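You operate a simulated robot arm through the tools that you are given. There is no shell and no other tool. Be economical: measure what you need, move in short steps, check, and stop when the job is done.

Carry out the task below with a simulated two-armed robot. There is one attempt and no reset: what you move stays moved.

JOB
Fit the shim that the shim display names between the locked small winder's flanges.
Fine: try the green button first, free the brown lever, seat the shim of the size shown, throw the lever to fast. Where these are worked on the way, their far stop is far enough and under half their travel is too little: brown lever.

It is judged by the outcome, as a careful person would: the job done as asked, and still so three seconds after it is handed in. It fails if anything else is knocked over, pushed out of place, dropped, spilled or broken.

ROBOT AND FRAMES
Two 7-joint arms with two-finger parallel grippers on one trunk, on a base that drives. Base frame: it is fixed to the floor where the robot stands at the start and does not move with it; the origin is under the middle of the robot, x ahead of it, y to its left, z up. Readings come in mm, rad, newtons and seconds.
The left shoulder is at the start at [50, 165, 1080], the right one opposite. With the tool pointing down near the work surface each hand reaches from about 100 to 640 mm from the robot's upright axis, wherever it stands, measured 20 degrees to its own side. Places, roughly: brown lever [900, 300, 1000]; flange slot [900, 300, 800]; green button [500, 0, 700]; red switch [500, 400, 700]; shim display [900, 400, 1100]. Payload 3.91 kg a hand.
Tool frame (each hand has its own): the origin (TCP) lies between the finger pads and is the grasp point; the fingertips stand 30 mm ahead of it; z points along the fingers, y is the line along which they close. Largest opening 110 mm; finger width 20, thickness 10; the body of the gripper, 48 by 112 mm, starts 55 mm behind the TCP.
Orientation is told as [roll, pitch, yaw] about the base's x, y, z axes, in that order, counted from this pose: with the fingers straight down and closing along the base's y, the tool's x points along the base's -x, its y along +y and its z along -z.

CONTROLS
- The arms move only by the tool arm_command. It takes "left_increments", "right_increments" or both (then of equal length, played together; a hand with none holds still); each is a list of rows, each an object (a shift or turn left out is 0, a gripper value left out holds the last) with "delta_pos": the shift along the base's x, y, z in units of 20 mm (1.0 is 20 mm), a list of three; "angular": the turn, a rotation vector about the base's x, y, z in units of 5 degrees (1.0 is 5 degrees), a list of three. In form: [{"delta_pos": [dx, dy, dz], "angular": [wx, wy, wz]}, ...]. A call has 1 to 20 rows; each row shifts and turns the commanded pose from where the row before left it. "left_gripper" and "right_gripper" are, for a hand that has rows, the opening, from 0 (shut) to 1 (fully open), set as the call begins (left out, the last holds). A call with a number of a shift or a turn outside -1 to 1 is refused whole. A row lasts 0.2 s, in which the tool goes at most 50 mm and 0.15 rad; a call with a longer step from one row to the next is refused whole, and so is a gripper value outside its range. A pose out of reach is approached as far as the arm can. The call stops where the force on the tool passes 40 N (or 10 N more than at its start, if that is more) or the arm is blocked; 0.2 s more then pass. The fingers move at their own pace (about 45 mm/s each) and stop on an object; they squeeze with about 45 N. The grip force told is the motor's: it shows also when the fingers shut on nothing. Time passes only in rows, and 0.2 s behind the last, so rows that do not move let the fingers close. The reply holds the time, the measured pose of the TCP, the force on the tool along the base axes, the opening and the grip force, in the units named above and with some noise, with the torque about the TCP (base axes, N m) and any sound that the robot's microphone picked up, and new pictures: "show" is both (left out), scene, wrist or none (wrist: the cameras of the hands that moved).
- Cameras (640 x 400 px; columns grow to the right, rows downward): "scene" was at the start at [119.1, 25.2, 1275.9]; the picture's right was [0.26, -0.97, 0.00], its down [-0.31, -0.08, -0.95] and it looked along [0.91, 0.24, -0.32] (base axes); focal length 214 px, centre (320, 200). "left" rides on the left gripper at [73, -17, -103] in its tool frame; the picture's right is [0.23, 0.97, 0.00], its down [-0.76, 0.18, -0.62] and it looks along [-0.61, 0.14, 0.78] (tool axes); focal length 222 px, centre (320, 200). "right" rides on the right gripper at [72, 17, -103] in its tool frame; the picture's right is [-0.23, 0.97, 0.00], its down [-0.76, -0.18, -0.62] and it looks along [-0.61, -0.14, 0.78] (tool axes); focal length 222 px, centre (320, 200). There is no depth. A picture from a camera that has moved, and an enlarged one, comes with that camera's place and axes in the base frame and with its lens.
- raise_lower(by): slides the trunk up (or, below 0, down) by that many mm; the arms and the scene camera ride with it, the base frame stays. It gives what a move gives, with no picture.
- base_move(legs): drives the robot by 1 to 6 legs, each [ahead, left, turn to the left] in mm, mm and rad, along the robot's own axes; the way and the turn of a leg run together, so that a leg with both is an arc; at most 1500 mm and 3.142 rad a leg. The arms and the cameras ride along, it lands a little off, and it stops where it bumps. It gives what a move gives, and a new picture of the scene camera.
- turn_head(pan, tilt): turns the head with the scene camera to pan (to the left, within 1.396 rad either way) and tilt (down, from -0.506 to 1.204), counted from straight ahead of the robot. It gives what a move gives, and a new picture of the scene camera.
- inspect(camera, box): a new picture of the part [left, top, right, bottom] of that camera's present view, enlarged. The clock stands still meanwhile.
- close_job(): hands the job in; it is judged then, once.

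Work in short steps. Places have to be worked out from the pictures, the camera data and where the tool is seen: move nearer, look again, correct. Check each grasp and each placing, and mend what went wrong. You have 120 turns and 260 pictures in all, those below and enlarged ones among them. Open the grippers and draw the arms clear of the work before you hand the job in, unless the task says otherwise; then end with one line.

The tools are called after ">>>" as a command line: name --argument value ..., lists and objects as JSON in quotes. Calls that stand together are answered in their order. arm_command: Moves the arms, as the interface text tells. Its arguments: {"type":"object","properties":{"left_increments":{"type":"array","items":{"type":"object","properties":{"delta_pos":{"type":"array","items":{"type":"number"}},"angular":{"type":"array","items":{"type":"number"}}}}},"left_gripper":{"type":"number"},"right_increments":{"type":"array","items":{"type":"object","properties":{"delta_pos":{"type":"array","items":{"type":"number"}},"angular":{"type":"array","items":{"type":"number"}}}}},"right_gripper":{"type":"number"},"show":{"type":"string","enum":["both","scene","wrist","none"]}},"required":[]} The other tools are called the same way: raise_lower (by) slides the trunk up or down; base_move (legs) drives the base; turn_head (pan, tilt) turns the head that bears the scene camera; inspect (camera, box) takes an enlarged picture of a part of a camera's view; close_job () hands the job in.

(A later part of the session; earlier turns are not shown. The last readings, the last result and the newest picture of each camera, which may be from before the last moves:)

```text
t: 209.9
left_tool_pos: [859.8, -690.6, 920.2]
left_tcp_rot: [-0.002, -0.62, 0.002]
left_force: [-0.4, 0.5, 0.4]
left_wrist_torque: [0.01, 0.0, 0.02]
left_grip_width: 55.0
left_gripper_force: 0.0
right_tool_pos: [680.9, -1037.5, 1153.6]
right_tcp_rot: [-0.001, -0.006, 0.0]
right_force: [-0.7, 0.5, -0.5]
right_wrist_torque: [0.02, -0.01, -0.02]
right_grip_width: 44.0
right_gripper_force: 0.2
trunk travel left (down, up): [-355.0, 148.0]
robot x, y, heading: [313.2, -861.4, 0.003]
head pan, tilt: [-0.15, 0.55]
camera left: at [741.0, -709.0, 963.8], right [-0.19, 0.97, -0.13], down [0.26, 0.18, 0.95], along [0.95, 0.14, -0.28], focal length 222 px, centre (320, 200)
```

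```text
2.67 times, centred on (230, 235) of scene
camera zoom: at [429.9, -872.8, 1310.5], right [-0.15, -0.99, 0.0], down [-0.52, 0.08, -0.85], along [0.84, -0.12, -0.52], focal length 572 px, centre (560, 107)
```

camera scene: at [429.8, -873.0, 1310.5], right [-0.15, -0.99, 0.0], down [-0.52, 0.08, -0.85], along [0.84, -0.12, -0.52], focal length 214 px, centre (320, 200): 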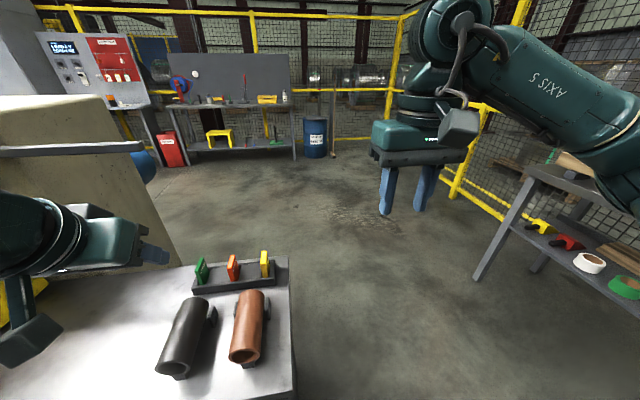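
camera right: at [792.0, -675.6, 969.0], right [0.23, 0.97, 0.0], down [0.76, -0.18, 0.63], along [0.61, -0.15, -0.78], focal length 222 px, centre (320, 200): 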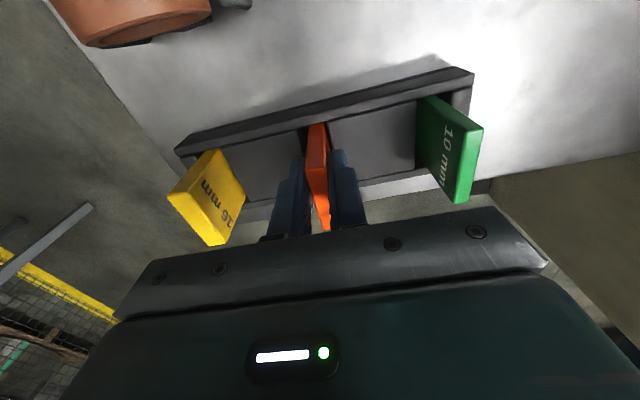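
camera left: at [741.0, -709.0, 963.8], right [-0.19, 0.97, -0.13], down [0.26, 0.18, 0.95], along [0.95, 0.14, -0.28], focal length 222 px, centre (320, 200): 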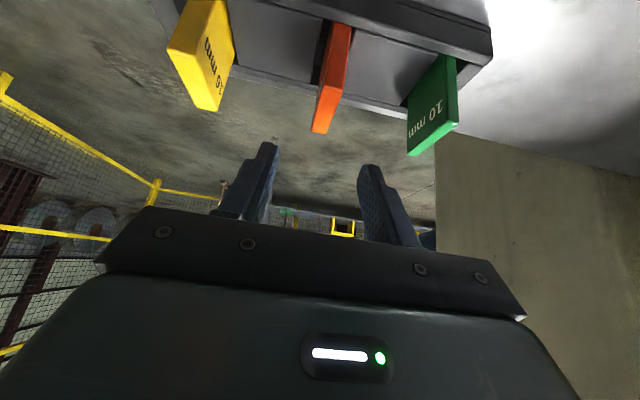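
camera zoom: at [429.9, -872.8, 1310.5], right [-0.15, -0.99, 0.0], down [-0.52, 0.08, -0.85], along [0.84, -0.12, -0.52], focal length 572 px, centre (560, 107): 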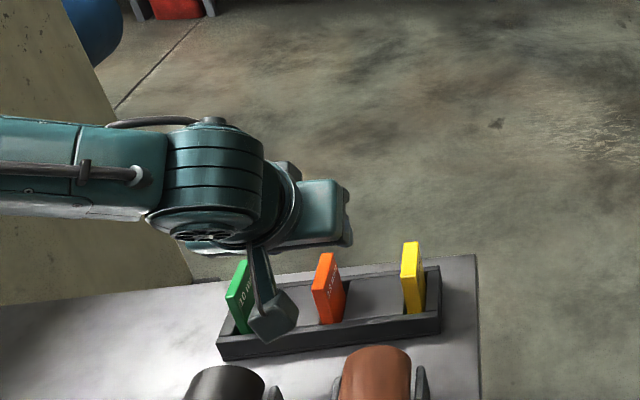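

Shim seen at x 849–896, y≈−694. Descend to z 866 with y −3.

>>> arm_command --left_increments '[{"delta_pos": [0, -0.15, -0.9]}, {"delta_pos": [0, 0, -0.9]}, {"delta_pos": [0, 0, -0.9]}]' --show "none"

>>> inspect --camera "left" --box '[180, 20, 460, 220]'

```text
t: 210.7
left_tool_pos: [845.7, -672.2, 887.1]
left_tcp_rot: [-0.003, -0.621, 0.003]
left_force: [-0.1, -0.5, 0.3]
left_wrist_torque: [0.01, 0.01, 0.0]
left_grip_width: 55.0
left_gripper_force: 0.0
left hand out of reach, approached as far as the arm can: row 1, 2, 3
right_tool_pos: [680.7, -1036.9, 1152.7]
right_tcp_rot: [0.0, -0.006, 0.001]
right_force: [0.5, -0.5, 1.0]
right_wrist_torque: [0.0, -0.02, 0.0]
right_grip_width: 43.8
right_gripper_force: 0.2
trunk travel left (down, up): [-355.0, 148.0]
robot x, y, heading: [311.4, -860.5, 0.005]
head pan, tilt: [-0.15, 0.55]
```

```text
2.00 times, centred on (320, 120) of left
camera zoom: at [726.3, -689.4, 928.9], right [-0.19, 0.97, -0.13], down [0.26, 0.18, 0.95], along [0.95, 0.14, -0.28], focal length 444 px, centre (320, 360)
```

zoom: 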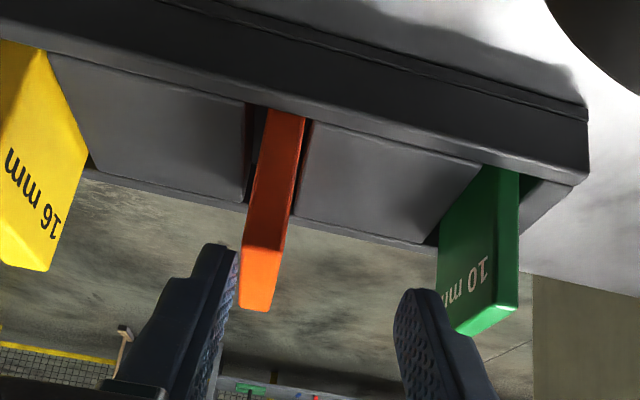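

Lower via trunk instead: go back up to the reachable arm pose, then lower the trunk.

>>> arm_command --left_increments '[{"delta_pos": [0, 0, 0.9]}, {"delta_pos": [0, 0, 0.9]}, {"delta_pos": [0, -0.5, 0.2]}, {"delta_pos": [0.3, -0.5, 0]}, {"delta_pos": [0.3, 0, 0]}]' --show "none"

```text
t: 211.9
left_tool_pos: [857.8, -690.9, 927.3]
left_tcp_rot: [0.001, -0.619, 0.004]
left_force: [-0.5, -0.2, 0.8]
left_wrist_torque: [0.02, 0.01, 0.01]
left_grip_width: 54.9
left_gripper_force: 0.0
right_tool_pos: [681.1, -1036.7, 1153.0]
right_tcp_rot: [0.0, -0.007, 0.001]
right_force: [1.2, 0.4, 0.3]
right_wrist_torque: [0.0, 0.0, 0.0]
right_grip_width: 43.9
right_gripper_force: 0.1
trunk travel left (down, up): [-355.0, 148.0]
robot x, y, heading: [314.0, -863.6, 0.002]
head pan, tilt: [-0.15, 0.55]
```

>>> raise_lower --by -45

>>> arm_command --left_increments '[{"delta_pos": [0, -0.15, 0]}]' --show "none"

>>> inspect --camera "left" --box '[180, 20, 460, 220]'

```text
t: 212.8
left_tool_pos: [858.0, -691.6, 882.4]
left_tcp_rot: [-0.001, -0.621, 0.003]
left_force: [0.0, -0.5, -0.4]
left_wrist_torque: [0.03, -0.04, -0.01]
left_grip_width: 55.2
left_gripper_force: 0.0
right_tool_pos: [680.2, -1036.9, 1108.7]
right_tcp_rot: [0.0, -0.007, 0.002]
right_force: [0.3, 0.0, 0.2]
right_wrist_torque: [-0.01, 0.02, 0.0]
right_grip_width: 44.0
right_gripper_force: 0.2
trunk travel left (down, up): [-310.0, 193.0]
robot x, y, heading: [308.3, -859.0, 0.003]
head pan, tilt: [-0.15, 0.55]
```

```text
t: 213.2
left_tool_pos: [856.3, -694.7, 883.0]
left_tcp_rot: [-0.001, -0.62, 0.002]
left_force: [0.3, -0.2, 0.3]
left_wrist_torque: [-0.01, -0.01, -0.03]
left_grip_width: 54.8
left_gripper_force: 0.0
right_tool_pos: [680.0, -1036.5, 1108.6]
right_tcp_rot: [-0.001, -0.007, 0.001]
right_force: [0.4, -0.5, 1.2]
right_wrist_torque: [-0.02, 0.0, -0.01]
right_grip_width: 44.0
right_gripper_force: 0.0
trunk travel left (down, up): [-310.0, 193.0]
robot x, y, heading: [310.3, -860.0, 0.001]
head pan, tilt: [-0.15, 0.55]
```

```text
2.00 times, centred on (320, 120) of left
camera zoom: at [738.0, -712.5, 924.9], right [-0.19, 0.97, -0.13], down [0.26, 0.18, 0.95], along [0.95, 0.14, -0.28], focal length 444 px, centre (320, 360)
```

zoom: 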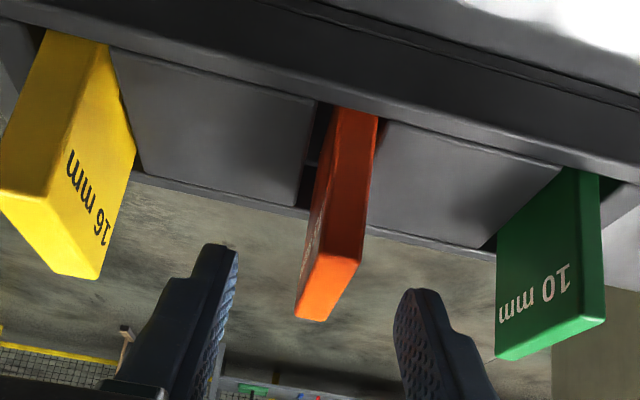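

>>> raise_lower --by -17

>>> inspect --camera "left" --box '[180, 40, 460, 240]'

```text
t: 213.8
left_tool_pos: [856.9, -694.3, 866.0]
left_tcp_rot: [0.0, -0.619, 0.003]
left_force: [-0.2, 0.1, 0.2]
left_wrist_torque: [0.0, 0.02, -0.01]
left_grip_width: 55.1
left_gripper_force: 0.1
right_tool_pos: [679.5, -1036.4, 1091.3]
right_tcp_rot: [0.0, -0.007, 0.001]
right_force: [0.3, 0.6, -1.0]
right_wrist_torque: [-0.01, -0.01, -0.02]
right_grip_width: 44.0
right_gripper_force: 0.1
trunk travel left (down, up): [-293.0, 210.0]
robot x, y, heading: [308.5, -862.6, -0.002]
head pan, tilt: [-0.15, 0.55]
```

```text
2.00 times, centred on (320, 140) of left
camera zoom: at [737.8, -712.5, 907.7], right [-0.19, 0.97, -0.13], down [0.26, 0.18, 0.95], along [0.95, 0.15, -0.28], focal length 444 px, centre (320, 320)
```

zoom: 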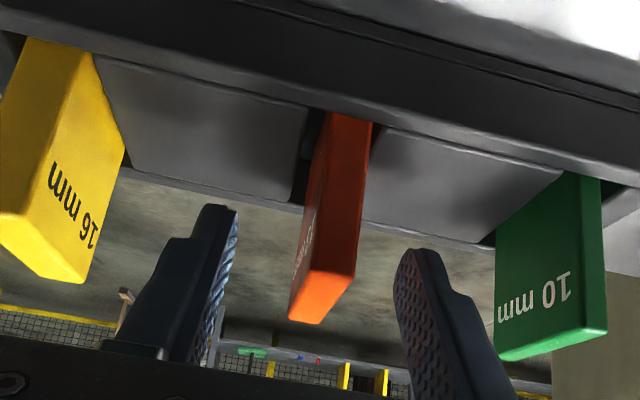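

Pads straddle the shim's upper front. Closing and lifting.

>>> arm_command --left_increments '[{}, {}, {}, {}]' --left_gripper 0 --show "none"

>>> raise_lower --by 120

>>> inspect --camera "left" --box '[180, 0, 460, 240]'

>>> inspect --camera "scene" --box '[100, 120, 340, 320]'

```text
t: 214.8
left_tool_pos: [857.4, -695.2, 864.9]
left_tcp_rot: [0.0, -0.619, 0.003]
left_force: [-0.4, -0.6, -0.4]
left_wrist_torque: [0.01, -0.01, -0.01]
left_grip_width: 12.2
left_gripper_force: 45.4
right_tool_pos: [681.3, -1038.1, 1091.0]
right_tcp_rot: [0.0, -0.006, -0.001]
right_force: [-0.1, -0.4, 0.0]
right_wrist_torque: [0.01, -0.02, -0.01]
right_grip_width: 44.0
right_gripper_force: 0.1
trunk travel left (down, up): [-293.0, 210.0]
robot x, y, heading: [311.1, -860.8, 0.002]
head pan, tilt: [-0.15, 0.55]
```

```text
t: 216.3
left_tool_pos: [858.3, -695.5, 984.3]
left_tcp_rot: [0.001, -0.619, 0.004]
left_force: [-0.5, 0.3, -1.5]
left_wrist_torque: [-0.03, 0.03, 0.0]
left_grip_width: 12.0
left_gripper_force: 44.6
right_tool_pos: [680.7, -1038.9, 1210.9]
right_tcp_rot: [0.001, -0.006, 0.002]
right_force: [-0.7, -0.3, 0.2]
right_wrist_torque: [-0.04, -0.01, 0.01]
right_grip_width: 44.3
right_gripper_force: 0.1
trunk travel left (down, up): [-413.0, 90.0]
robot x, y, heading: [311.9, -859.5, 0.0]
head pan, tilt: [-0.15, 0.55]
```

```text
1.67 times, centred on (320, 120) of left
camera zoom: at [738.1, -712.4, 1027.5], right [-0.19, 0.97, -0.13], down [0.26, 0.18, 0.95], along [0.95, 0.15, -0.28], focal length 370 px, centre (320, 333)
```

zoom: 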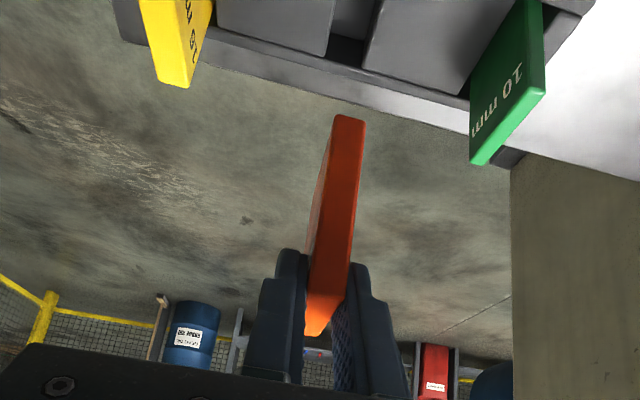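

```text
2.00 times, centred on (220, 220) of scene
camera zoom: at [429.9, -872.9, 1368.4], right [-0.15, -0.99, 0.0], down [-0.52, 0.08, -0.85], along [0.84, -0.12, -0.52], focal length 429 px, centre (520, 160)
```

zoom: 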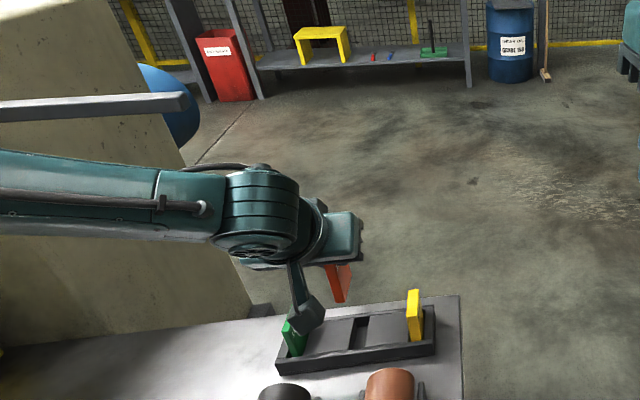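

Shim is held upright by the pitched left hand. I'll retract both arms (the right one well back, since the trunk will be lowered near the guard), then drive to the slot.

>>> arm_command --left_increments '[{"delta_pos": [-0.5, 0, 1]}, {"delta_pos": [-0.5, 0, 1]}, {"delta_pos": [-1, 0, 1]}, {"delta_pos": [-1, 0, 1]}, {"delta_pos": [-1, 0, 1]}, {"delta_pos": [-1, 0, 1]}, {"delta_pos": [-1, 0, 0.5]}, {"delta_pos": [-1, 0, 0]}, {"delta_pos": [-1, 0, 0]}, {"delta_pos": [-1, 0, 0]}]' --right_increments '[{"delta_pos": [-0.7, -0.5, 0]}, {"delta_pos": [-0.7, -0.5, 0]}, {"delta_pos": [-0.7, -0.5, 0]}, {"delta_pos": [-0.7, -0.5, 0]}, {"delta_pos": [-0.7, -0.5, 0]}, {"delta_pos": [-0.7, -0.5, 0]}, {"delta_pos": [-0.7, -0.5, 0]}, {"delta_pos": [-0.7, -0.5, 0]}, {"delta_pos": [-0.7, -0.5, 0]}, {"delta_pos": [-0.7, -0.5, 0]}]' --show "none"

>>> base_move --legs '[[-200, 0, 0], [0, 968, 0]]'

```text
t: 218.5
left_tool_pos: [675.2, -695.7, 1116.2]
left_tcp_rot: [0.001, -0.619, 0.004]
left_force: [0.3, 0.1, -1.7]
left_wrist_torque: [0.01, 0.01, 0.0]
left_grip_width: 12.3
left_gripper_force: 45.1
right_tool_pos: [538.7, -1138.1, 1212.0]
right_tcp_rot: [0.002, -0.008, 0.002]
right_force: [0.0, -0.6, 0.3]
right_wrist_torque: [-0.03, 0.02, 0.02]
right_grip_width: 44.2
right_gripper_force: 0.0
trunk travel left (down, up): [-413.0, 90.0]
robot x, y, heading: [311.4, -859.8, 0.001]
head pan, tilt: [-0.15, 0.55]
```

```text
t: 228.3
left_tool_pos: [471.4, 253.0, 1115.4]
left_tcp_rot: [0.001, -0.618, 0.004]
left_force: [-0.6, 0.2, -1.4]
left_wrist_torque: [-0.02, 0.03, 0.04]
left_grip_width: 12.0
left_gripper_force: 45.1
right_tool_pos: [336.0, -189.4, 1211.2]
right_tcp_rot: [0.0, -0.005, 0.005]
right_force: [-0.8, 0.3, 0.4]
right_wrist_torque: [-0.02, 0.0, -0.03]
right_grip_width: 44.0
right_gripper_force: 0.1
trunk travel left (down, up): [-413.0, 90.0]
robot x, y, heading: [105.9, 84.6, 0.007]
head pan, tilt: [-0.15, 0.55]
camera scene: at [224.9, 74.6, 1368.5], right [-0.14, -0.99, 0.0], down [-0.52, 0.08, -0.85], along [0.84, -0.12, -0.52], focal length 214 px, centre (320, 200)
```

scene: 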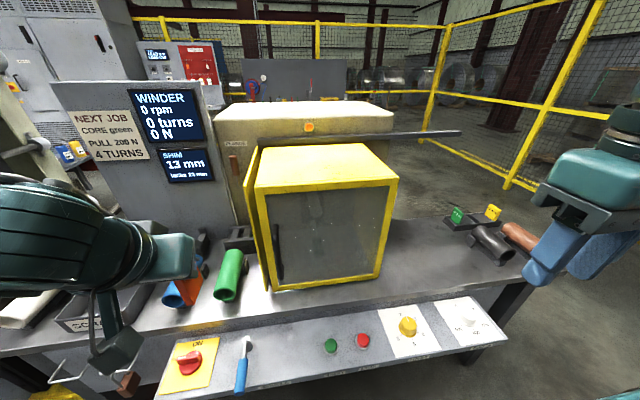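

>>> base_move --legs '[[0, 28, -0.007], [193, 0, 0]]'

>>> turn_head --pan 0.3 --tilt 0.6

>>> inspect --camera "scene" --box '[220, 150, 340, 270]'

>>> inspect --camera "left" --box '[160, 0, 480, 240]'

```text
t: 230.6
left_tool_pos: [655.5, 279.3, 1117.2]
left_tcp_rot: [0.0, -0.623, 0.003]
left_force: [-0.7, -0.4, -1.0]
left_wrist_torque: [0.0, 0.0, 0.03]
left_grip_width: 12.0
left_gripper_force: 44.9
right_tool_pos: [520.5, -162.5, 1214.5]
right_tcp_rot: [0.0, -0.012, 0.003]
right_force: [0.8, 0.2, 0.5]
right_wrist_torque: [0.02, 0.05, 0.01]
right_grip_width: 44.2
right_gripper_force: 0.1
trunk travel left (down, up): [-413.0, 90.0]
robot x, y, heading: [293.9, 111.7, 0.006]
head pan, tilt: [-0.15, 0.55]
stopped in leg 2: the robot was blocked; the commanded pose is now the measured one
camera scene: at [407.5, 101.8, 1369.6], right [-0.14, -0.99, 0.0], down [-0.51, 0.08, -0.86], along [0.85, -0.12, -0.52], focal length 214 px, centre (320, 200)
```

scene: 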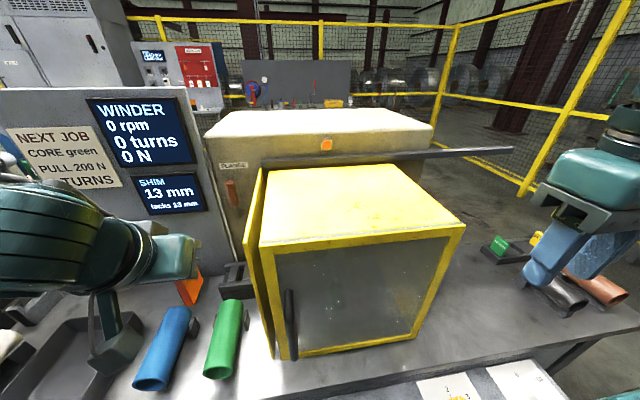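

```text
t: 231.4
left_tool_pos: [654.0, 279.7, 1117.4]
left_tcp_rot: [0.002, -0.624, 0.003]
left_force: [0.0, 0.0, -1.1]
left_wrist_torque: [0.03, 0.02, -0.01]
left_grip_width: 12.2
left_gripper_force: 45.0
right_tool_pos: [518.9, -161.4, 1213.8]
right_tcp_rot: [-0.001, -0.012, 0.004]
right_force: [-0.5, 1.0, 0.2]
right_wrist_torque: [-0.01, 0.01, 0.01]
right_grip_width: 44.1
right_gripper_force: 0.1
trunk travel left (down, up): [-413.0, 90.0]
robot x, y, heading: [295.5, 114.9, 0.006]
head pan, tilt: [0.3, 0.6]
camera scene: at [401.7, 141.2, 1364.6], right [0.3, -0.95, 0.0], down [-0.53, -0.17, -0.83], along [0.79, 0.25, -0.56], focal length 214 px, centre (320, 200)
```

scene: 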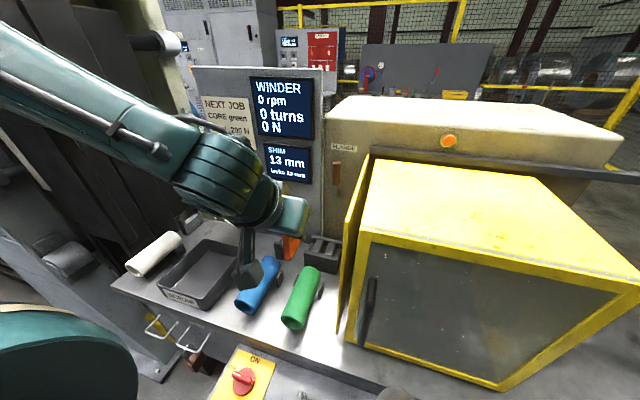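

```text
3.33 times, centred on (280, 210) of scene
camera zoom: at [401.7, 141.2, 1364.6], right [0.3, -0.95, 0.0], down [-0.53, -0.17, -0.83], along [0.79, 0.25, -0.56], focal length 715 px, centre (453, 167)
```

zoom: 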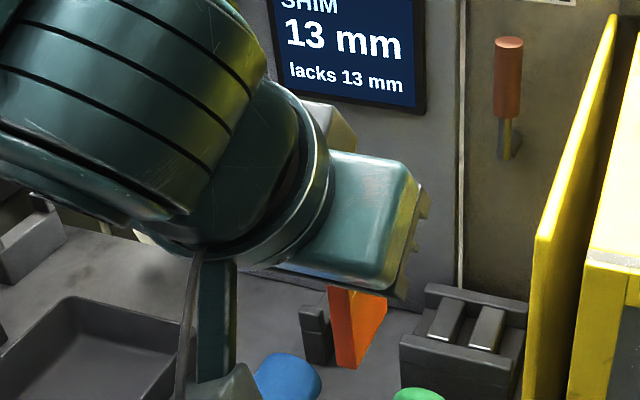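

```text
1.67 times, centred on (320, 120) of left
camera zoom: at [534.3, 261.8, 1159.7], right [-0.19, 0.97, -0.13], down [0.25, 0.18, 0.95], along [0.95, 0.15, -0.28], focal length 370 px, centre (320, 333)
```

zoom: 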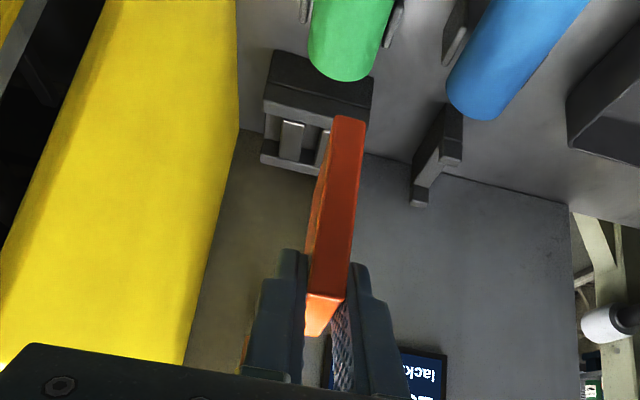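

>>> inspect --camera "scene" --box '[295, 228, 345, 278]'

>>> inspect --camera "left" --box '[260, 10, 360, 80]'

```text
8.00 times, centred on (320, 253) of scene
camera zoom: at [401.7, 141.2, 1364.6], right [0.3, -0.95, 0.0], down [-0.53, -0.17, -0.83], along [0.79, 0.25, -0.56], focal length 1716 px, centre (320, -224)
```

zoom: 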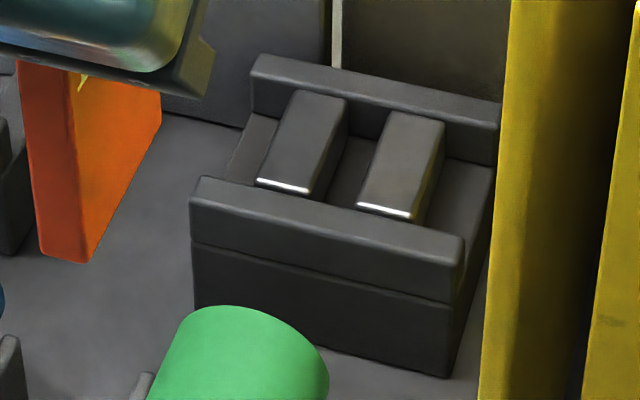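

```text
5.71 times, centred on (310, 45) of left
camera zoom: at [534.3, 261.8, 1159.7], right [-0.19, 0.97, -0.13], down [0.25, 0.18, 0.95], along [0.95, 0.15, -0.28], focal length 1269 px, centre (377, 1086)
```

zoom: 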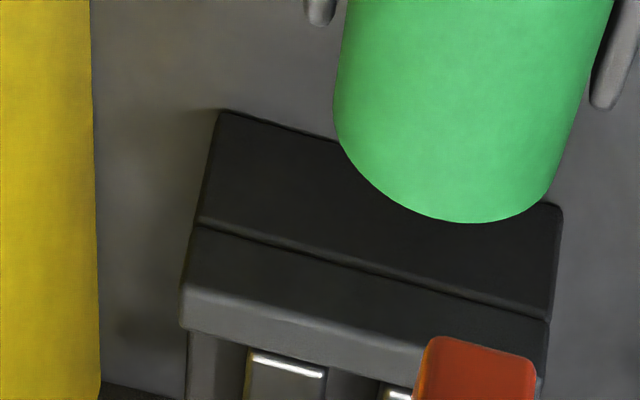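

The plates' gap centre is at about x 838–891 (centre 865), y≈274.5, tops z≈860, gap ~19 mm. The shim's centre is ≈15 mm ahead of the TCP, so the target TCP is (850, 274.5). I'll move in above it, keeping high.

>>> arm_command --left_increments '[{"delta_pos": [0.98, -0.025, -0.36]}, {"delta_pos": [0.98, -0.025, -0.36]}, {"delta_pos": [0.98, -0.025, -0.36]}, {"delta_pos": [0.98, -0.025, -0.36]}, {"delta_pos": [0.98, -0.025, -0.36]}, {"delta_pos": [0.98, -0.025, -0.36]}, {"delta_pos": [0.98, -0.025, -0.36]}, {"delta_pos": [0.98, -0.025, -0.36]}, {"delta_pos": [0.98, -0.025, -0.36]}, {"delta_pos": [0.98, -0.025, -0.36]}]' --show "both"

```text
t: 233.7
left_tool_pos: [850.9, 272.4, 1047.0]
left_tcp_rot: [-0.002, -0.625, 0.004]
left_force: [-0.7, 0.3, -1.5]
left_wrist_torque: [0.01, 0.01, 0.0]
left_grip_width: 12.1
left_gripper_force: 45.1
right_tool_pos: [518.7, -163.6, 1212.9]
right_tcp_rot: [-0.001, -0.013, 0.002]
right_force: [-0.3, -0.1, -0.6]
right_wrist_torque: [0.01, 0.01, 0.02]
right_grip_width: 43.9
right_gripper_force: 0.1
trunk travel left (down, up): [-413.0, 90.0]
robot x, y, heading: [296.2, 110.9, 0.008]
head pan, tilt: [0.3, 0.6]
camera scene: at [401.4, 141.3, 1364.8], right [0.3, -0.95, 0.0], down [-0.53, -0.17, -0.83], along [0.79, 0.25, -0.56], focal length 214 px, centre (320, 200)
camera left: at [731.0, 255.6, 1088.7], right [-0.19, 0.97, -0.13], down [0.25, 0.18, 0.95], along [0.95, 0.15, -0.28], focal length 222 px, centre (320, 200)
```

scene: 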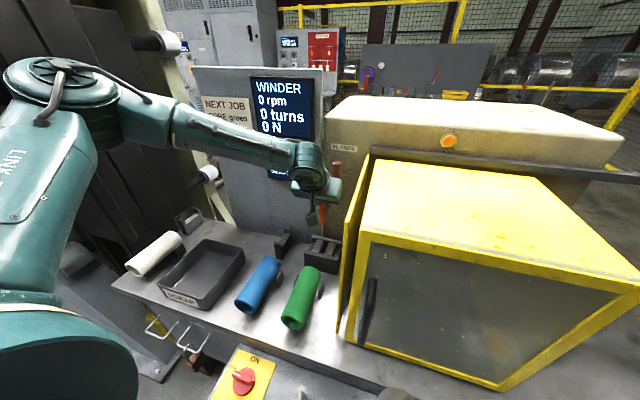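
left: 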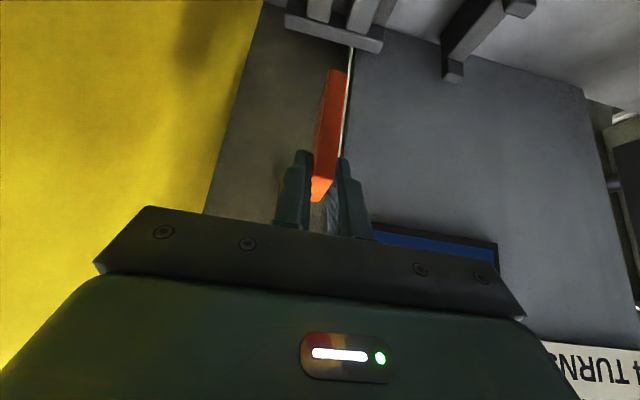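

Reached the pose. Lower the trunk by 90 mm, then check alignment.

>>> raise_lower --by -90

>>> inspect --camera "left" --box '[240, 0, 420, 220]'

>>> inspect --camera "scene" --box '[270, 130, 370, 260]'

```text
t: 234.9
left_tool_pos: [850.8, 273.9, 957.1]
left_tcp_rot: [0.002, -0.628, 0.003]
left_force: [-1.1, 0.2, 0.3]
left_wrist_torque: [0.01, 0.01, 0.01]
left_grip_width: 12.3
left_gripper_force: 44.8
right_tool_pos: [520.4, -163.1, 1124.3]
right_tcp_rot: [0.0, -0.012, 0.003]
right_force: [-1.3, 0.1, -0.9]
right_wrist_torque: [-0.01, -0.09, 0.0]
right_grip_width: 44.0
right_gripper_force: 0.1
trunk travel left (down, up): [-323.0, 180.0]
robot x, y, heading: [294.2, 112.8, 0.005]
head pan, tilt: [0.3, 0.6]
```

```text
1.82 times, centred on (330, 110) of left
camera zoom: at [731.6, 255.4, 998.3], right [-0.19, 0.97, -0.13], down [0.25, 0.18, 0.95], along [0.95, 0.15, -0.28], focal length 404 px, centre (302, 364)
```

zoom: 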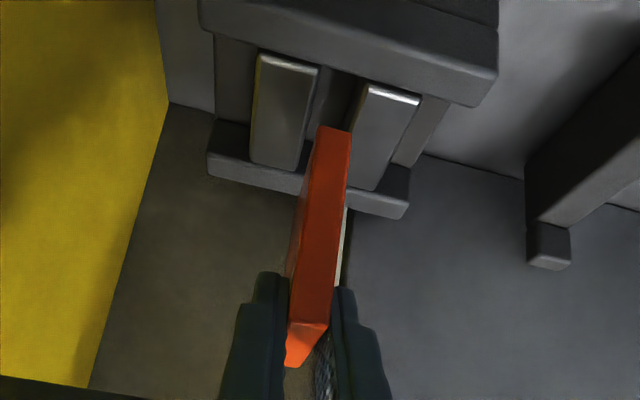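

```text
3.08 times, centred on (320, 195) of scene
camera zoom: at [402.2, 141.0, 1274.2], right [0.3, -0.95, 0.0], down [-0.53, -0.17, -0.83], along [0.79, 0.25, -0.56], focal length 660 px, centre (320, 215)
```

zoom: 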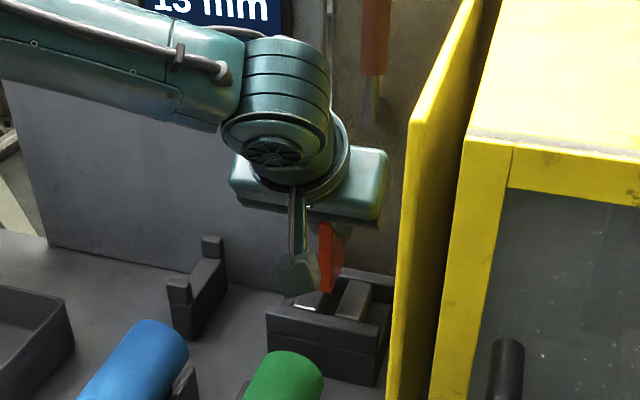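

Both cameras show the shim aligned with the gap (y≈272–274, x 842–890). Lower 18 mm more and check.

>>> raise_lower --by -17

>>> inspect --camera "left" --box '[260, 20, 400, 180]'

>>> inspect --camera "scene" --box '[290, 180, 360, 260]'

```text
t: 235.5
left_tool_pos: [851.5, 273.7, 939.0]
left_tcp_rot: [0.001, -0.626, 0.004]
left_force: [0.1, -0.2, -0.8]
left_wrist_torque: [0.0, 0.02, -0.02]
left_grip_width: 12.0
left_gripper_force: 44.7
right_tool_pos: [520.2, -162.5, 1105.2]
right_tcp_rot: [0.001, -0.013, 0.003]
right_force: [-1.2, -0.2, -0.4]
right_wrist_torque: [-0.01, -0.01, 0.03]
right_grip_width: 43.9
right_gripper_force: 0.1
trunk travel left (down, up): [-306.0, 197.0]
robot x, y, heading: [297.0, 110.5, 0.002]
head pan, tilt: [0.3, 0.6]
```

```text
2.50 times, centred on (330, 100) of left
camera zoom: at [731.6, 255.4, 981.5], right [-0.19, 0.97, -0.13], down [0.25, 0.18, 0.95], along [0.95, 0.15, -0.28], focal length 555 px, centre (295, 450)
```

zoom: 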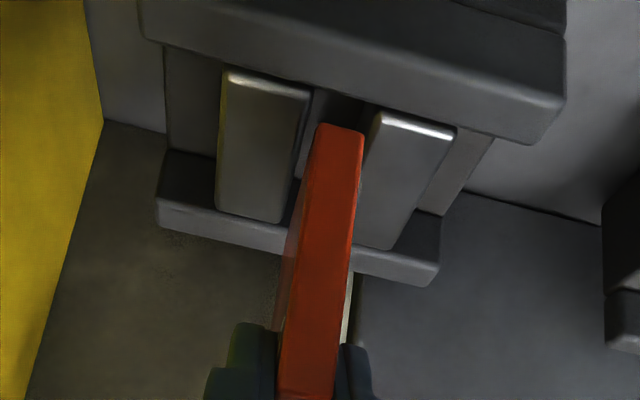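

```text
5.00 times, centred on (325, 220) of scene
camera zoom: at [402.2, 141.0, 1257.4], right [0.3, -0.95, 0.0], down [-0.53, -0.17, -0.83], along [0.79, 0.25, -0.56], focal length 1072 px, centre (295, 100)
```

zoom: 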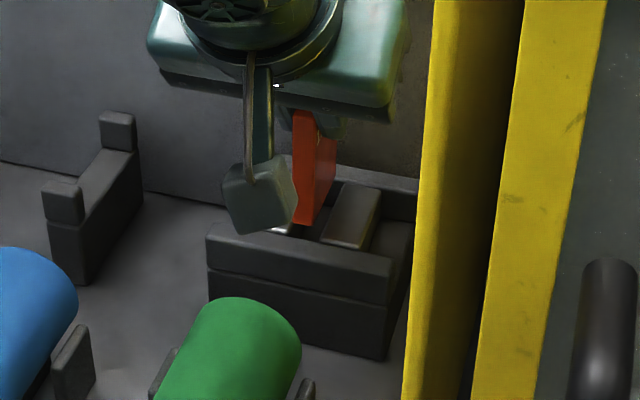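

The shim is slightly toward +y in the gap. I'll nudge 1.5 mm to −y and lower with the arm (force-guarded).

>>> arm_command --left_increments '[{"delta_pos": [0, -0.08, 0]}, {"delta_pos": [0, 0, -0.4]}, {"delta_pos": [0, 0, -0.4]}, {"delta_pos": [0, 0, -0.4]}]' --show "none"

>>> inspect --camera "left" --box '[260, 20, 400, 180]'

```text
t: 236.6
left_tool_pos: [857.3, 270.1, 926.0]
left_tcp_rot: [-0.003, -0.647, 0.005]
left_force: [-2.4, -0.3, 7.5]
left_wrist_torque: [-0.02, 0.12, -0.02]
left_grip_width: 12.2
left_gripper_force: 44.7
right_tool_pos: [520.0, -164.0, 1107.2]
right_tcp_rot: [0.0, -0.015, 0.003]
right_force: [0.4, 0.3, 0.6]
right_wrist_torque: [0.01, 0.04, -0.01]
right_grip_width: 44.1
right_gripper_force: 0.1
trunk travel left (down, up): [-306.0, 197.0]
robot x, y, heading: [294.5, 114.6, 0.008]
head pan, tilt: [0.3, 0.6]
stopped in row 4 (left hand): the force on the tool passed its limit at 43 N (the readings are from after the stop); the commanded pose is now the measured one
```

```text
2.50 times, centred on (330, 100) of left
camera zoom: at [735.9, 252.2, 965.7], right [-0.18, 0.97, -0.14], down [0.23, 0.18, 0.96], along [0.96, 0.14, -0.26], focal length 555 px, centre (295, 450)
```

zoom: 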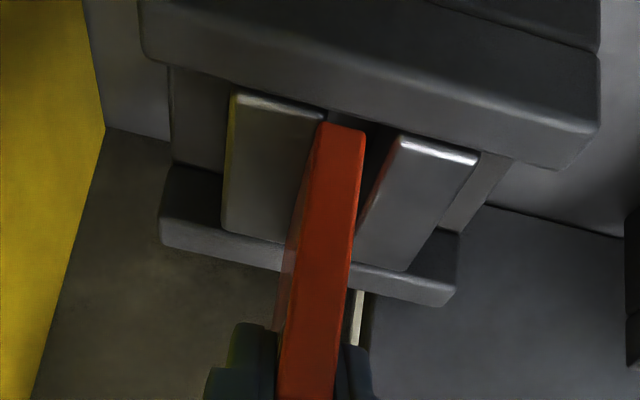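

It touched the −y plate: the hand drifted to y 270 and x 857. Lift, re-centre to (850, 275) and try again.

>>> arm_command --left_increments '[{"delta_pos": [0, 0, 0.5]}, {"delta_pos": [-0.15, 0.12, 0.3], "angular": [0, 0.25, 0]}, {"delta_pos": [-0.2, 0.12, 0]}]' --show "none"

>>> inspect --camera "left" --box '[260, 20, 400, 180]'

```text
t: 237.4
left_tool_pos: [847.6, 274.8, 940.9]
left_tcp_rot: [-0.003, -0.624, 0.006]
left_force: [-0.1, -0.3, -1.2]
left_wrist_torque: [0.0, 0.04, 0.0]
left_grip_width: 12.1
left_gripper_force: 45.0
right_tool_pos: [518.4, -162.1, 1106.3]
right_tcp_rot: [0.0, -0.015, 0.003]
right_force: [0.2, 0.3, -0.7]
right_wrist_torque: [0.0, 0.01, 0.01]
right_grip_width: 44.0
right_gripper_force: 0.1
trunk travel left (down, up): [-306.0, 197.0]
robot x, y, heading: [294.1, 113.0, 0.007]
head pan, tilt: [0.3, 0.6]
```

```text
2.50 times, centred on (330, 100) of left
camera zoom: at [728.4, 257.4, 982.9], right [-0.19, 0.97, -0.13], down [0.25, 0.18, 0.95], along [0.95, 0.14, -0.28], focal length 555 px, centre (295, 450)
```

zoom: 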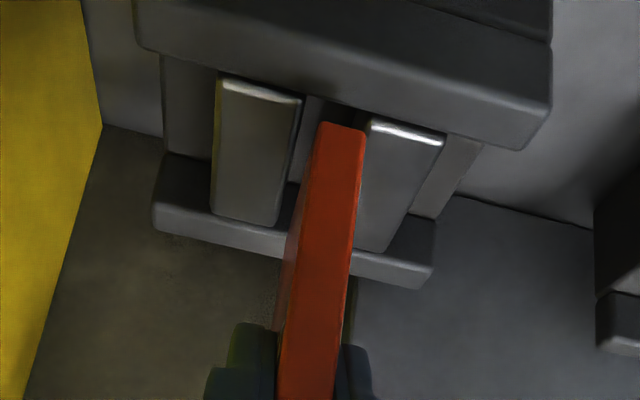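

Re-solving with the plates' tops at z≈850 (where contact occurred) gives the slot centre at about (874, 275). The shim was ~8 mm too near the front wall. New target TCP is (859.5, 276).

>>> arm_command --left_increments '[{"delta_pos": [0.3, 0.03, 0]}, {"delta_pos": [0.3, 0.03, 0]}]' --show "none"

>>> inspect --camera "left" --box '[260, 20, 400, 180]'

>>> inspect --camera "scene" --box '[300, 190, 350, 240]'

```text
t: 238.0
left_tool_pos: [859.8, 276.2, 940.2]
left_tcp_rot: [-0.003, -0.625, 0.006]
left_force: [-0.7, 0.7, 0.1]
left_wrist_torque: [0.0, 0.01, -0.02]
left_grip_width: 12.2
left_gripper_force: 44.6
right_tool_pos: [520.3, -163.0, 1106.2]
right_tcp_rot: [0.0, -0.014, 0.003]
right_force: [-0.1, 0.6, 0.1]
right_wrist_torque: [0.03, -0.02, 0.05]
right_grip_width: 44.1
right_gripper_force: 0.0
trunk travel left (down, up): [-306.0, 197.0]
robot x, y, heading: [293.1, 110.2, 0.005]
head pan, tilt: [0.3, 0.6]
```

```text
2.50 times, centred on (330, 100) of left
camera zoom: at [740.1, 258.1, 982.8], right [-0.19, 0.97, -0.13], down [0.25, 0.18, 0.95], along [0.95, 0.14, -0.28], focal length 555 px, centre (295, 450)
```

zoom: 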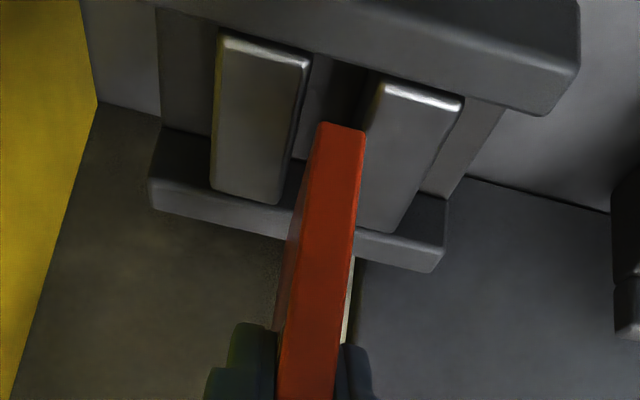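

```text
8.00 times, centred on (325, 215) of scene
camera zoom: at [402.0, 140.9, 1257.7], right [0.3, -0.95, 0.0], down [-0.53, -0.17, -0.83], along [0.79, 0.25, -0.56], focal length 1716 px, centre (280, 80)
```

zoom: 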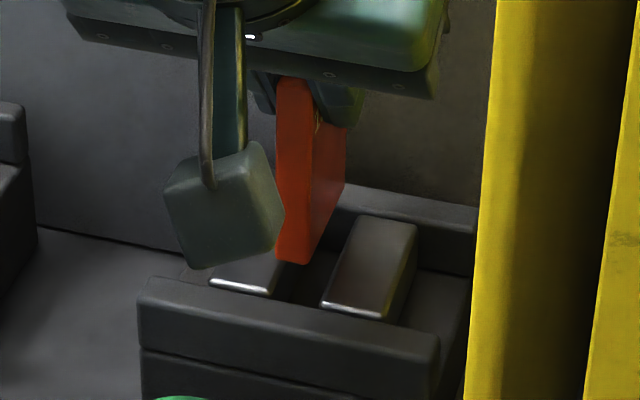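

Projected down to plate level, the shim now sits centred in the gap (3–4 mm on either side). Lowering with the force guard.

>>> arm_command --left_increments '[{"delta_pos": [0, 0, -0.4]}, {"delta_pos": [0, 0, -0.4]}, {"delta_pos": [0, 0, -0.4]}]' --show "none"

>>> inspect --camera "left" --box '[260, 20, 400, 180]'

>>> inspect --camera "scene" --box '[300, 190, 350, 240]'

```text
t: 238.8
left_tool_pos: [860.3, 276.3, 916.0]
left_tcp_rot: [-0.002, -0.625, 0.005]
left_force: [0.4, -1.1, -0.1]
left_wrist_torque: [-0.11, 0.05, -0.03]
left_grip_width: 12.2
left_gripper_force: 44.9
right_tool_pos: [519.3, -162.2, 1106.8]
right_tcp_rot: [0.0, -0.016, 0.004]
right_force: [-0.2, 0.9, -0.4]
right_wrist_torque: [0.01, -0.02, 0.02]
right_grip_width: 43.9
right_gripper_force: 0.0
trunk travel left (down, up): [-306.0, 197.0]
robot x, y, heading: [293.3, 114.0, 0.007]
head pan, tilt: [0.3, 0.6]
```

```text
2.50 times, centred on (330, 100) of left
camera zoom: at [740.6, 258.9, 958.7], right [-0.19, 0.97, -0.13], down [0.25, 0.18, 0.95], along [0.95, 0.14, -0.28], focal length 555 px, centre (295, 450)
```

zoom: 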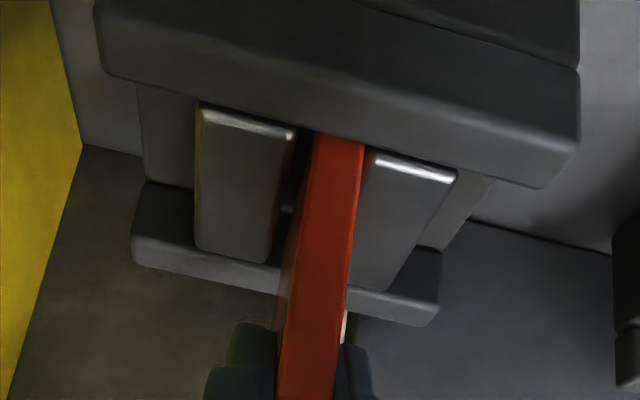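

```text
8.00 times, centred on (325, 215) of scene
camera zoom: at [401.9, 140.9, 1257.7], right [0.3, -0.95, 0.0], down [-0.53, -0.17, -0.83], along [0.79, 0.25, -0.56], focal length 1716 px, centre (280, 80)
```

zoom: 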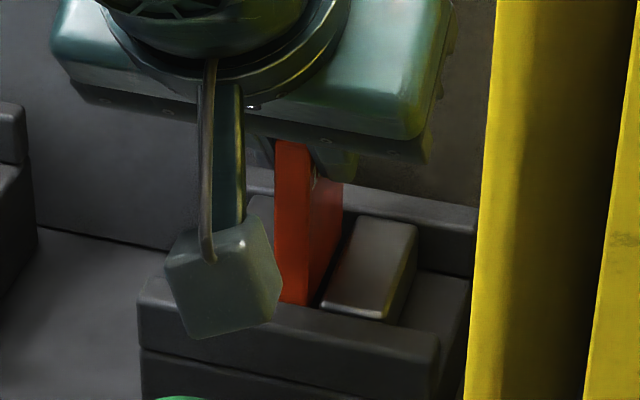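

The shim is entering between the plates. Continue down until it seats.

>>> arm_command --left_increments '[{"delta_pos": [0, -0.05, -0.3]}, {"delta_pos": [0, 0, -0.3]}, {"delta_pos": [0, 0, -0.3]}, {"delta_pos": [0, 0, -0.3]}]' --show "none"

>>> inspect --camera "left" --box '[240, 20, 420, 220]'

>>> inspect --camera "scene" --box '[290, 180, 360, 260]'

```text
t: 239.8
left_tool_pos: [857.3, 278.8, 899.7]
left_tcp_rot: [-0.012, -0.635, 0.001]
left_force: [-8.1, -11.1, 24.6]
left_wrist_torque: [-0.65, -0.46, -0.15]
left_grip_width: 12.3
left_gripper_force: 45.2
left hand out of reach, approached as far as the arm can: row 2, 4
right_tool_pos: [518.8, -162.4, 1106.8]
right_tcp_rot: [-0.001, -0.014, 0.002]
right_force: [-0.7, -0.5, -1.1]
right_wrist_torque: [0.03, 0.0, 0.0]
right_grip_width: 44.1
right_gripper_force: 0.0
trunk travel left (down, up): [-306.0, 197.0]
robot x, y, heading: [299.4, 115.0, 0.004]
head pan, tilt: [0.3, 0.6]
```

```text
2.00 times, centred on (330, 120) of left
camera zoom: at [737.2, 262.3, 942.4], right [-0.18, 0.97, -0.14], down [0.24, 0.18, 0.95], along [0.95, 0.14, -0.27], focal length 444 px, centre (300, 360)
```

zoom: 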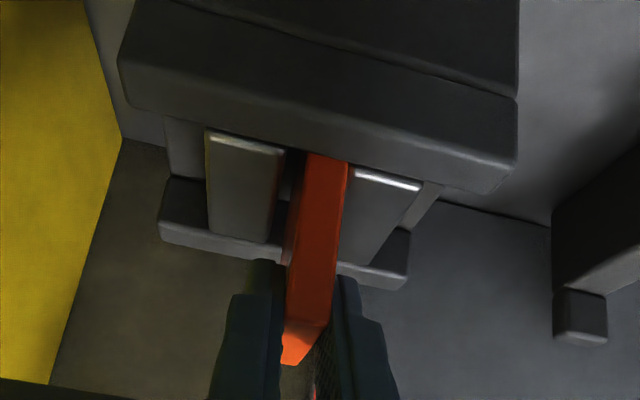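

```text
5.00 times, centred on (325, 220) of scene
camera zoom: at [401.5, 140.8, 1258.0], right [0.3, -0.95, 0.0], down [-0.53, -0.17, -0.83], along [0.79, 0.25, -0.56], focal length 1072 px, centre (295, 100)
```

zoom: 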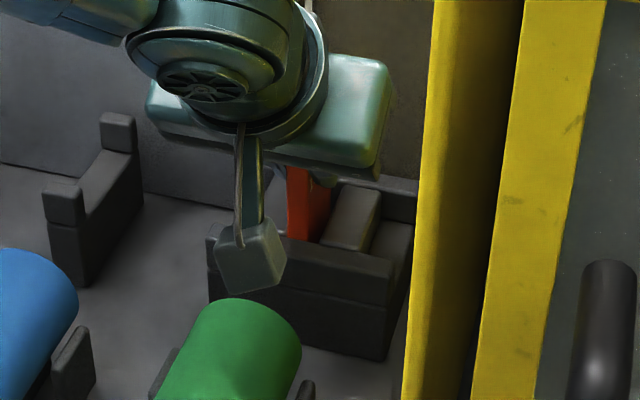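

The arm drifted sideways at its reach limit and is pressing against the +y plate. Relieve: up 6 mm, y −3 mm, then lower by trunk in a small step.

>>> arm_command --left_increments '[{"delta_pos": [0.05, -0.1, 0.4]}, {"delta_pos": [0.1, -0.1, 0.1]}]' --show "none"

>>> raise_lower --by -8

```text
t: 240.4
left_tool_pos: [858.5, 279.6, 904.5]
left_tcp_rot: [0.001, -0.617, 0.005]
left_force: [0.7, -3.0, -1.2]
left_wrist_torque: [-0.11, -0.05, -0.11]
left_grip_width: 12.2
left_gripper_force: 45.5
right_tool_pos: [519.2, -162.8, 1106.5]
right_tcp_rot: [0.0, -0.015, 0.001]
right_force: [-0.2, -0.1, 0.1]
right_wrist_torque: [0.03, 0.01, -0.02]
right_grip_width: 44.1
right_gripper_force: 0.2
trunk travel left (down, up): [-306.0, 197.0]
robot x, y, heading: [293.5, 112.0, 0.002]
head pan, tilt: [0.3, 0.6]
```

```text
t: 241.0
left_tool_pos: [859.1, 280.0, 902.8]
left_tcp_rot: [-0.005, -0.631, 0.007]
left_force: [-3.1, 1.8, 13.3]
left_wrist_torque: [0.16, -0.24, 0.1]
left_grip_width: 12.2
left_gripper_force: 45.0
right_tool_pos: [517.3, -162.8, 1099.8]
right_tcp_rot: [-0.001, -0.017, 0.003]
right_force: [0.9, 0.4, 0.4]
right_wrist_torque: [0.01, 0.0, 0.01]
right_grip_width: 44.0
right_gripper_force: 0.1
trunk travel left (down, up): [-298.0, 205.0]
robot x, y, heading: [293.3, 114.6, 0.005]
head pan, tilt: [0.3, 0.6]
```

Contact with the slot floor (13 N at TCP z≈903, i.e. shim bottom ≈827). Ease the y by 3 mm and up a hair, then release gently.

>>> arm_command --left_increments '[{"delta_pos": [0, -0.15, 0.1]}, {}]' --show "none"

>>> inspect --camera "left" --box '[240, 20, 420, 220]'

```text
t: 241.6
left_tool_pos: [858.1, 275.2, 902.1]
left_tcp_rot: [-0.005, -0.629, 0.005]
left_force: [3.4, 3.1, 11.7]
left_wrist_torque: [0.23, -0.64, 0.14]
left_grip_width: 12.3
left_gripper_force: 45.2
right_tool_pos: [518.6, -163.0, 1098.9]
right_tcp_rot: [0.0, -0.015, 0.003]
right_force: [-0.1, 0.3, 0.5]
right_wrist_torque: [-0.02, -0.01, 0.04]
right_grip_width: 43.9
right_gripper_force: 0.0
trunk travel left (down, up): [-298.0, 205.0]
robot x, y, heading: [293.7, 112.3, 0.007]
head pan, tilt: [0.3, 0.6]
```

```text
2.00 times, centred on (330, 120) of left
camera zoom: at [739.1, 259.2, 943.5], right [-0.19, 0.97, -0.14], down [0.25, 0.18, 0.95], along [0.95, 0.14, -0.28], focal length 444 px, centre (300, 360)
```

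zoom: 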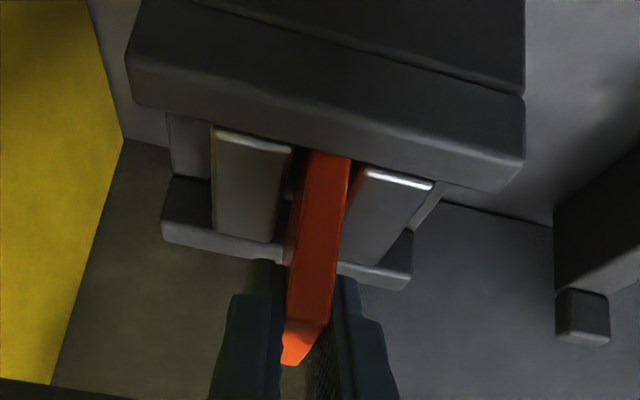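

Seated in the gap. Open the fingers and look.

>>> arm_command --left_increments '[{}, {}, {}]' --left_gripper 0.35 --show "none"

>>> inspect --camera "left" --box '[220, 20, 440, 240]'

>>> inspect --camera "scene" --box '[240, 60, 400, 260]'

```text
t: 242.4
left_tool_pos: [858.3, 277.0, 900.6]
left_tcp_rot: [-0.006, -0.625, 0.006]
left_force: [-0.3, -0.2, 0.5]
left_wrist_torque: [0.03, -0.02, 0.0]
left_grip_width: 38.3
left_gripper_force: 0.1
right_tool_pos: [518.7, -162.7, 1098.4]
right_tcp_rot: [-0.001, -0.015, 0.002]
right_force: [0.4, -0.1, -0.1]
right_wrist_torque: [0.01, 0.0, 0.03]
right_grip_width: 44.2
right_gripper_force: 0.1
trunk travel left (down, up): [-298.0, 205.0]
robot x, y, heading: [296.8, 112.0, 0.008]
head pan, tilt: [0.3, 0.6]
```

```text
1.82 times, centred on (330, 130) of left
camera zoom: at [738.6, 259.0, 942.3], right [-0.19, 0.97, -0.14], down [0.25, 0.18, 0.95], along [0.95, 0.14, -0.28], focal length 404 px, centre (302, 327)
```

zoom: 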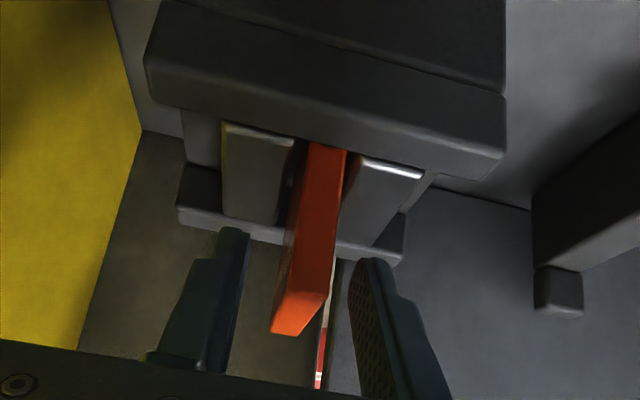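

```text
2.00 times, centred on (320, 160) of scene
camera zoom: at [401.9, 141.2, 1249.7], right [0.3, -0.95, 0.0], down [-0.53, -0.17, -0.83], along [0.79, 0.25, -0.56], focal length 429 px, centre (320, 280)
```

zoom: 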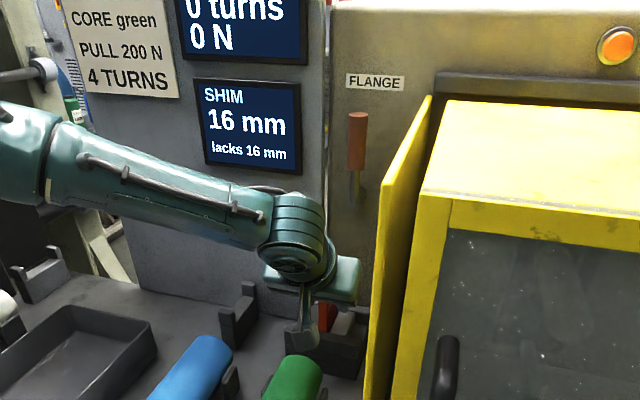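

The display now seems to read 16 mm. I'll zoom in to confirm before going on.

>>> inspect --camera "scene" --box '[270, 85, 340, 155]'

>>> inspect --camera "scene" --box '[290, 180, 360, 260]'

```text
5.71 times, centred on (305, 120) of scene
camera zoom: at [401.9, 141.2, 1249.7], right [0.3, -0.95, 0.0], down [-0.53, -0.17, -0.83], along [0.79, 0.25, -0.56], focal length 1226 px, centre (406, 657)
```

zoom: 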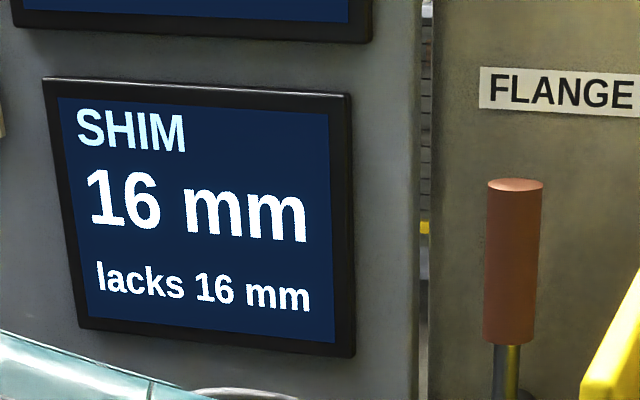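

```text
5.00 times, centred on (325, 220) of scene
camera zoom: at [401.9, 141.2, 1249.7], right [0.3, -0.95, 0.0], down [-0.53, -0.17, -0.83], along [0.79, 0.25, -0.56], focal length 1072 px, centre (295, 100)
```

zoom: 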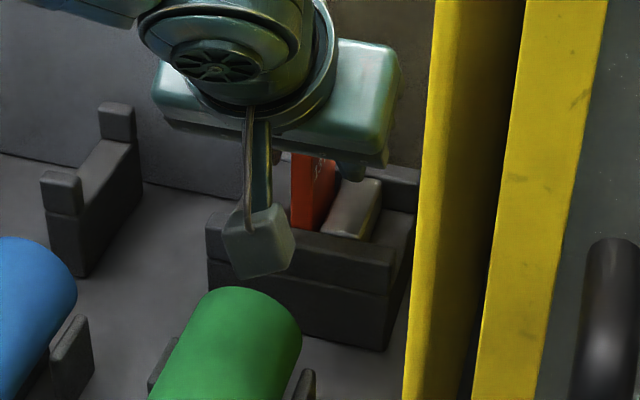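

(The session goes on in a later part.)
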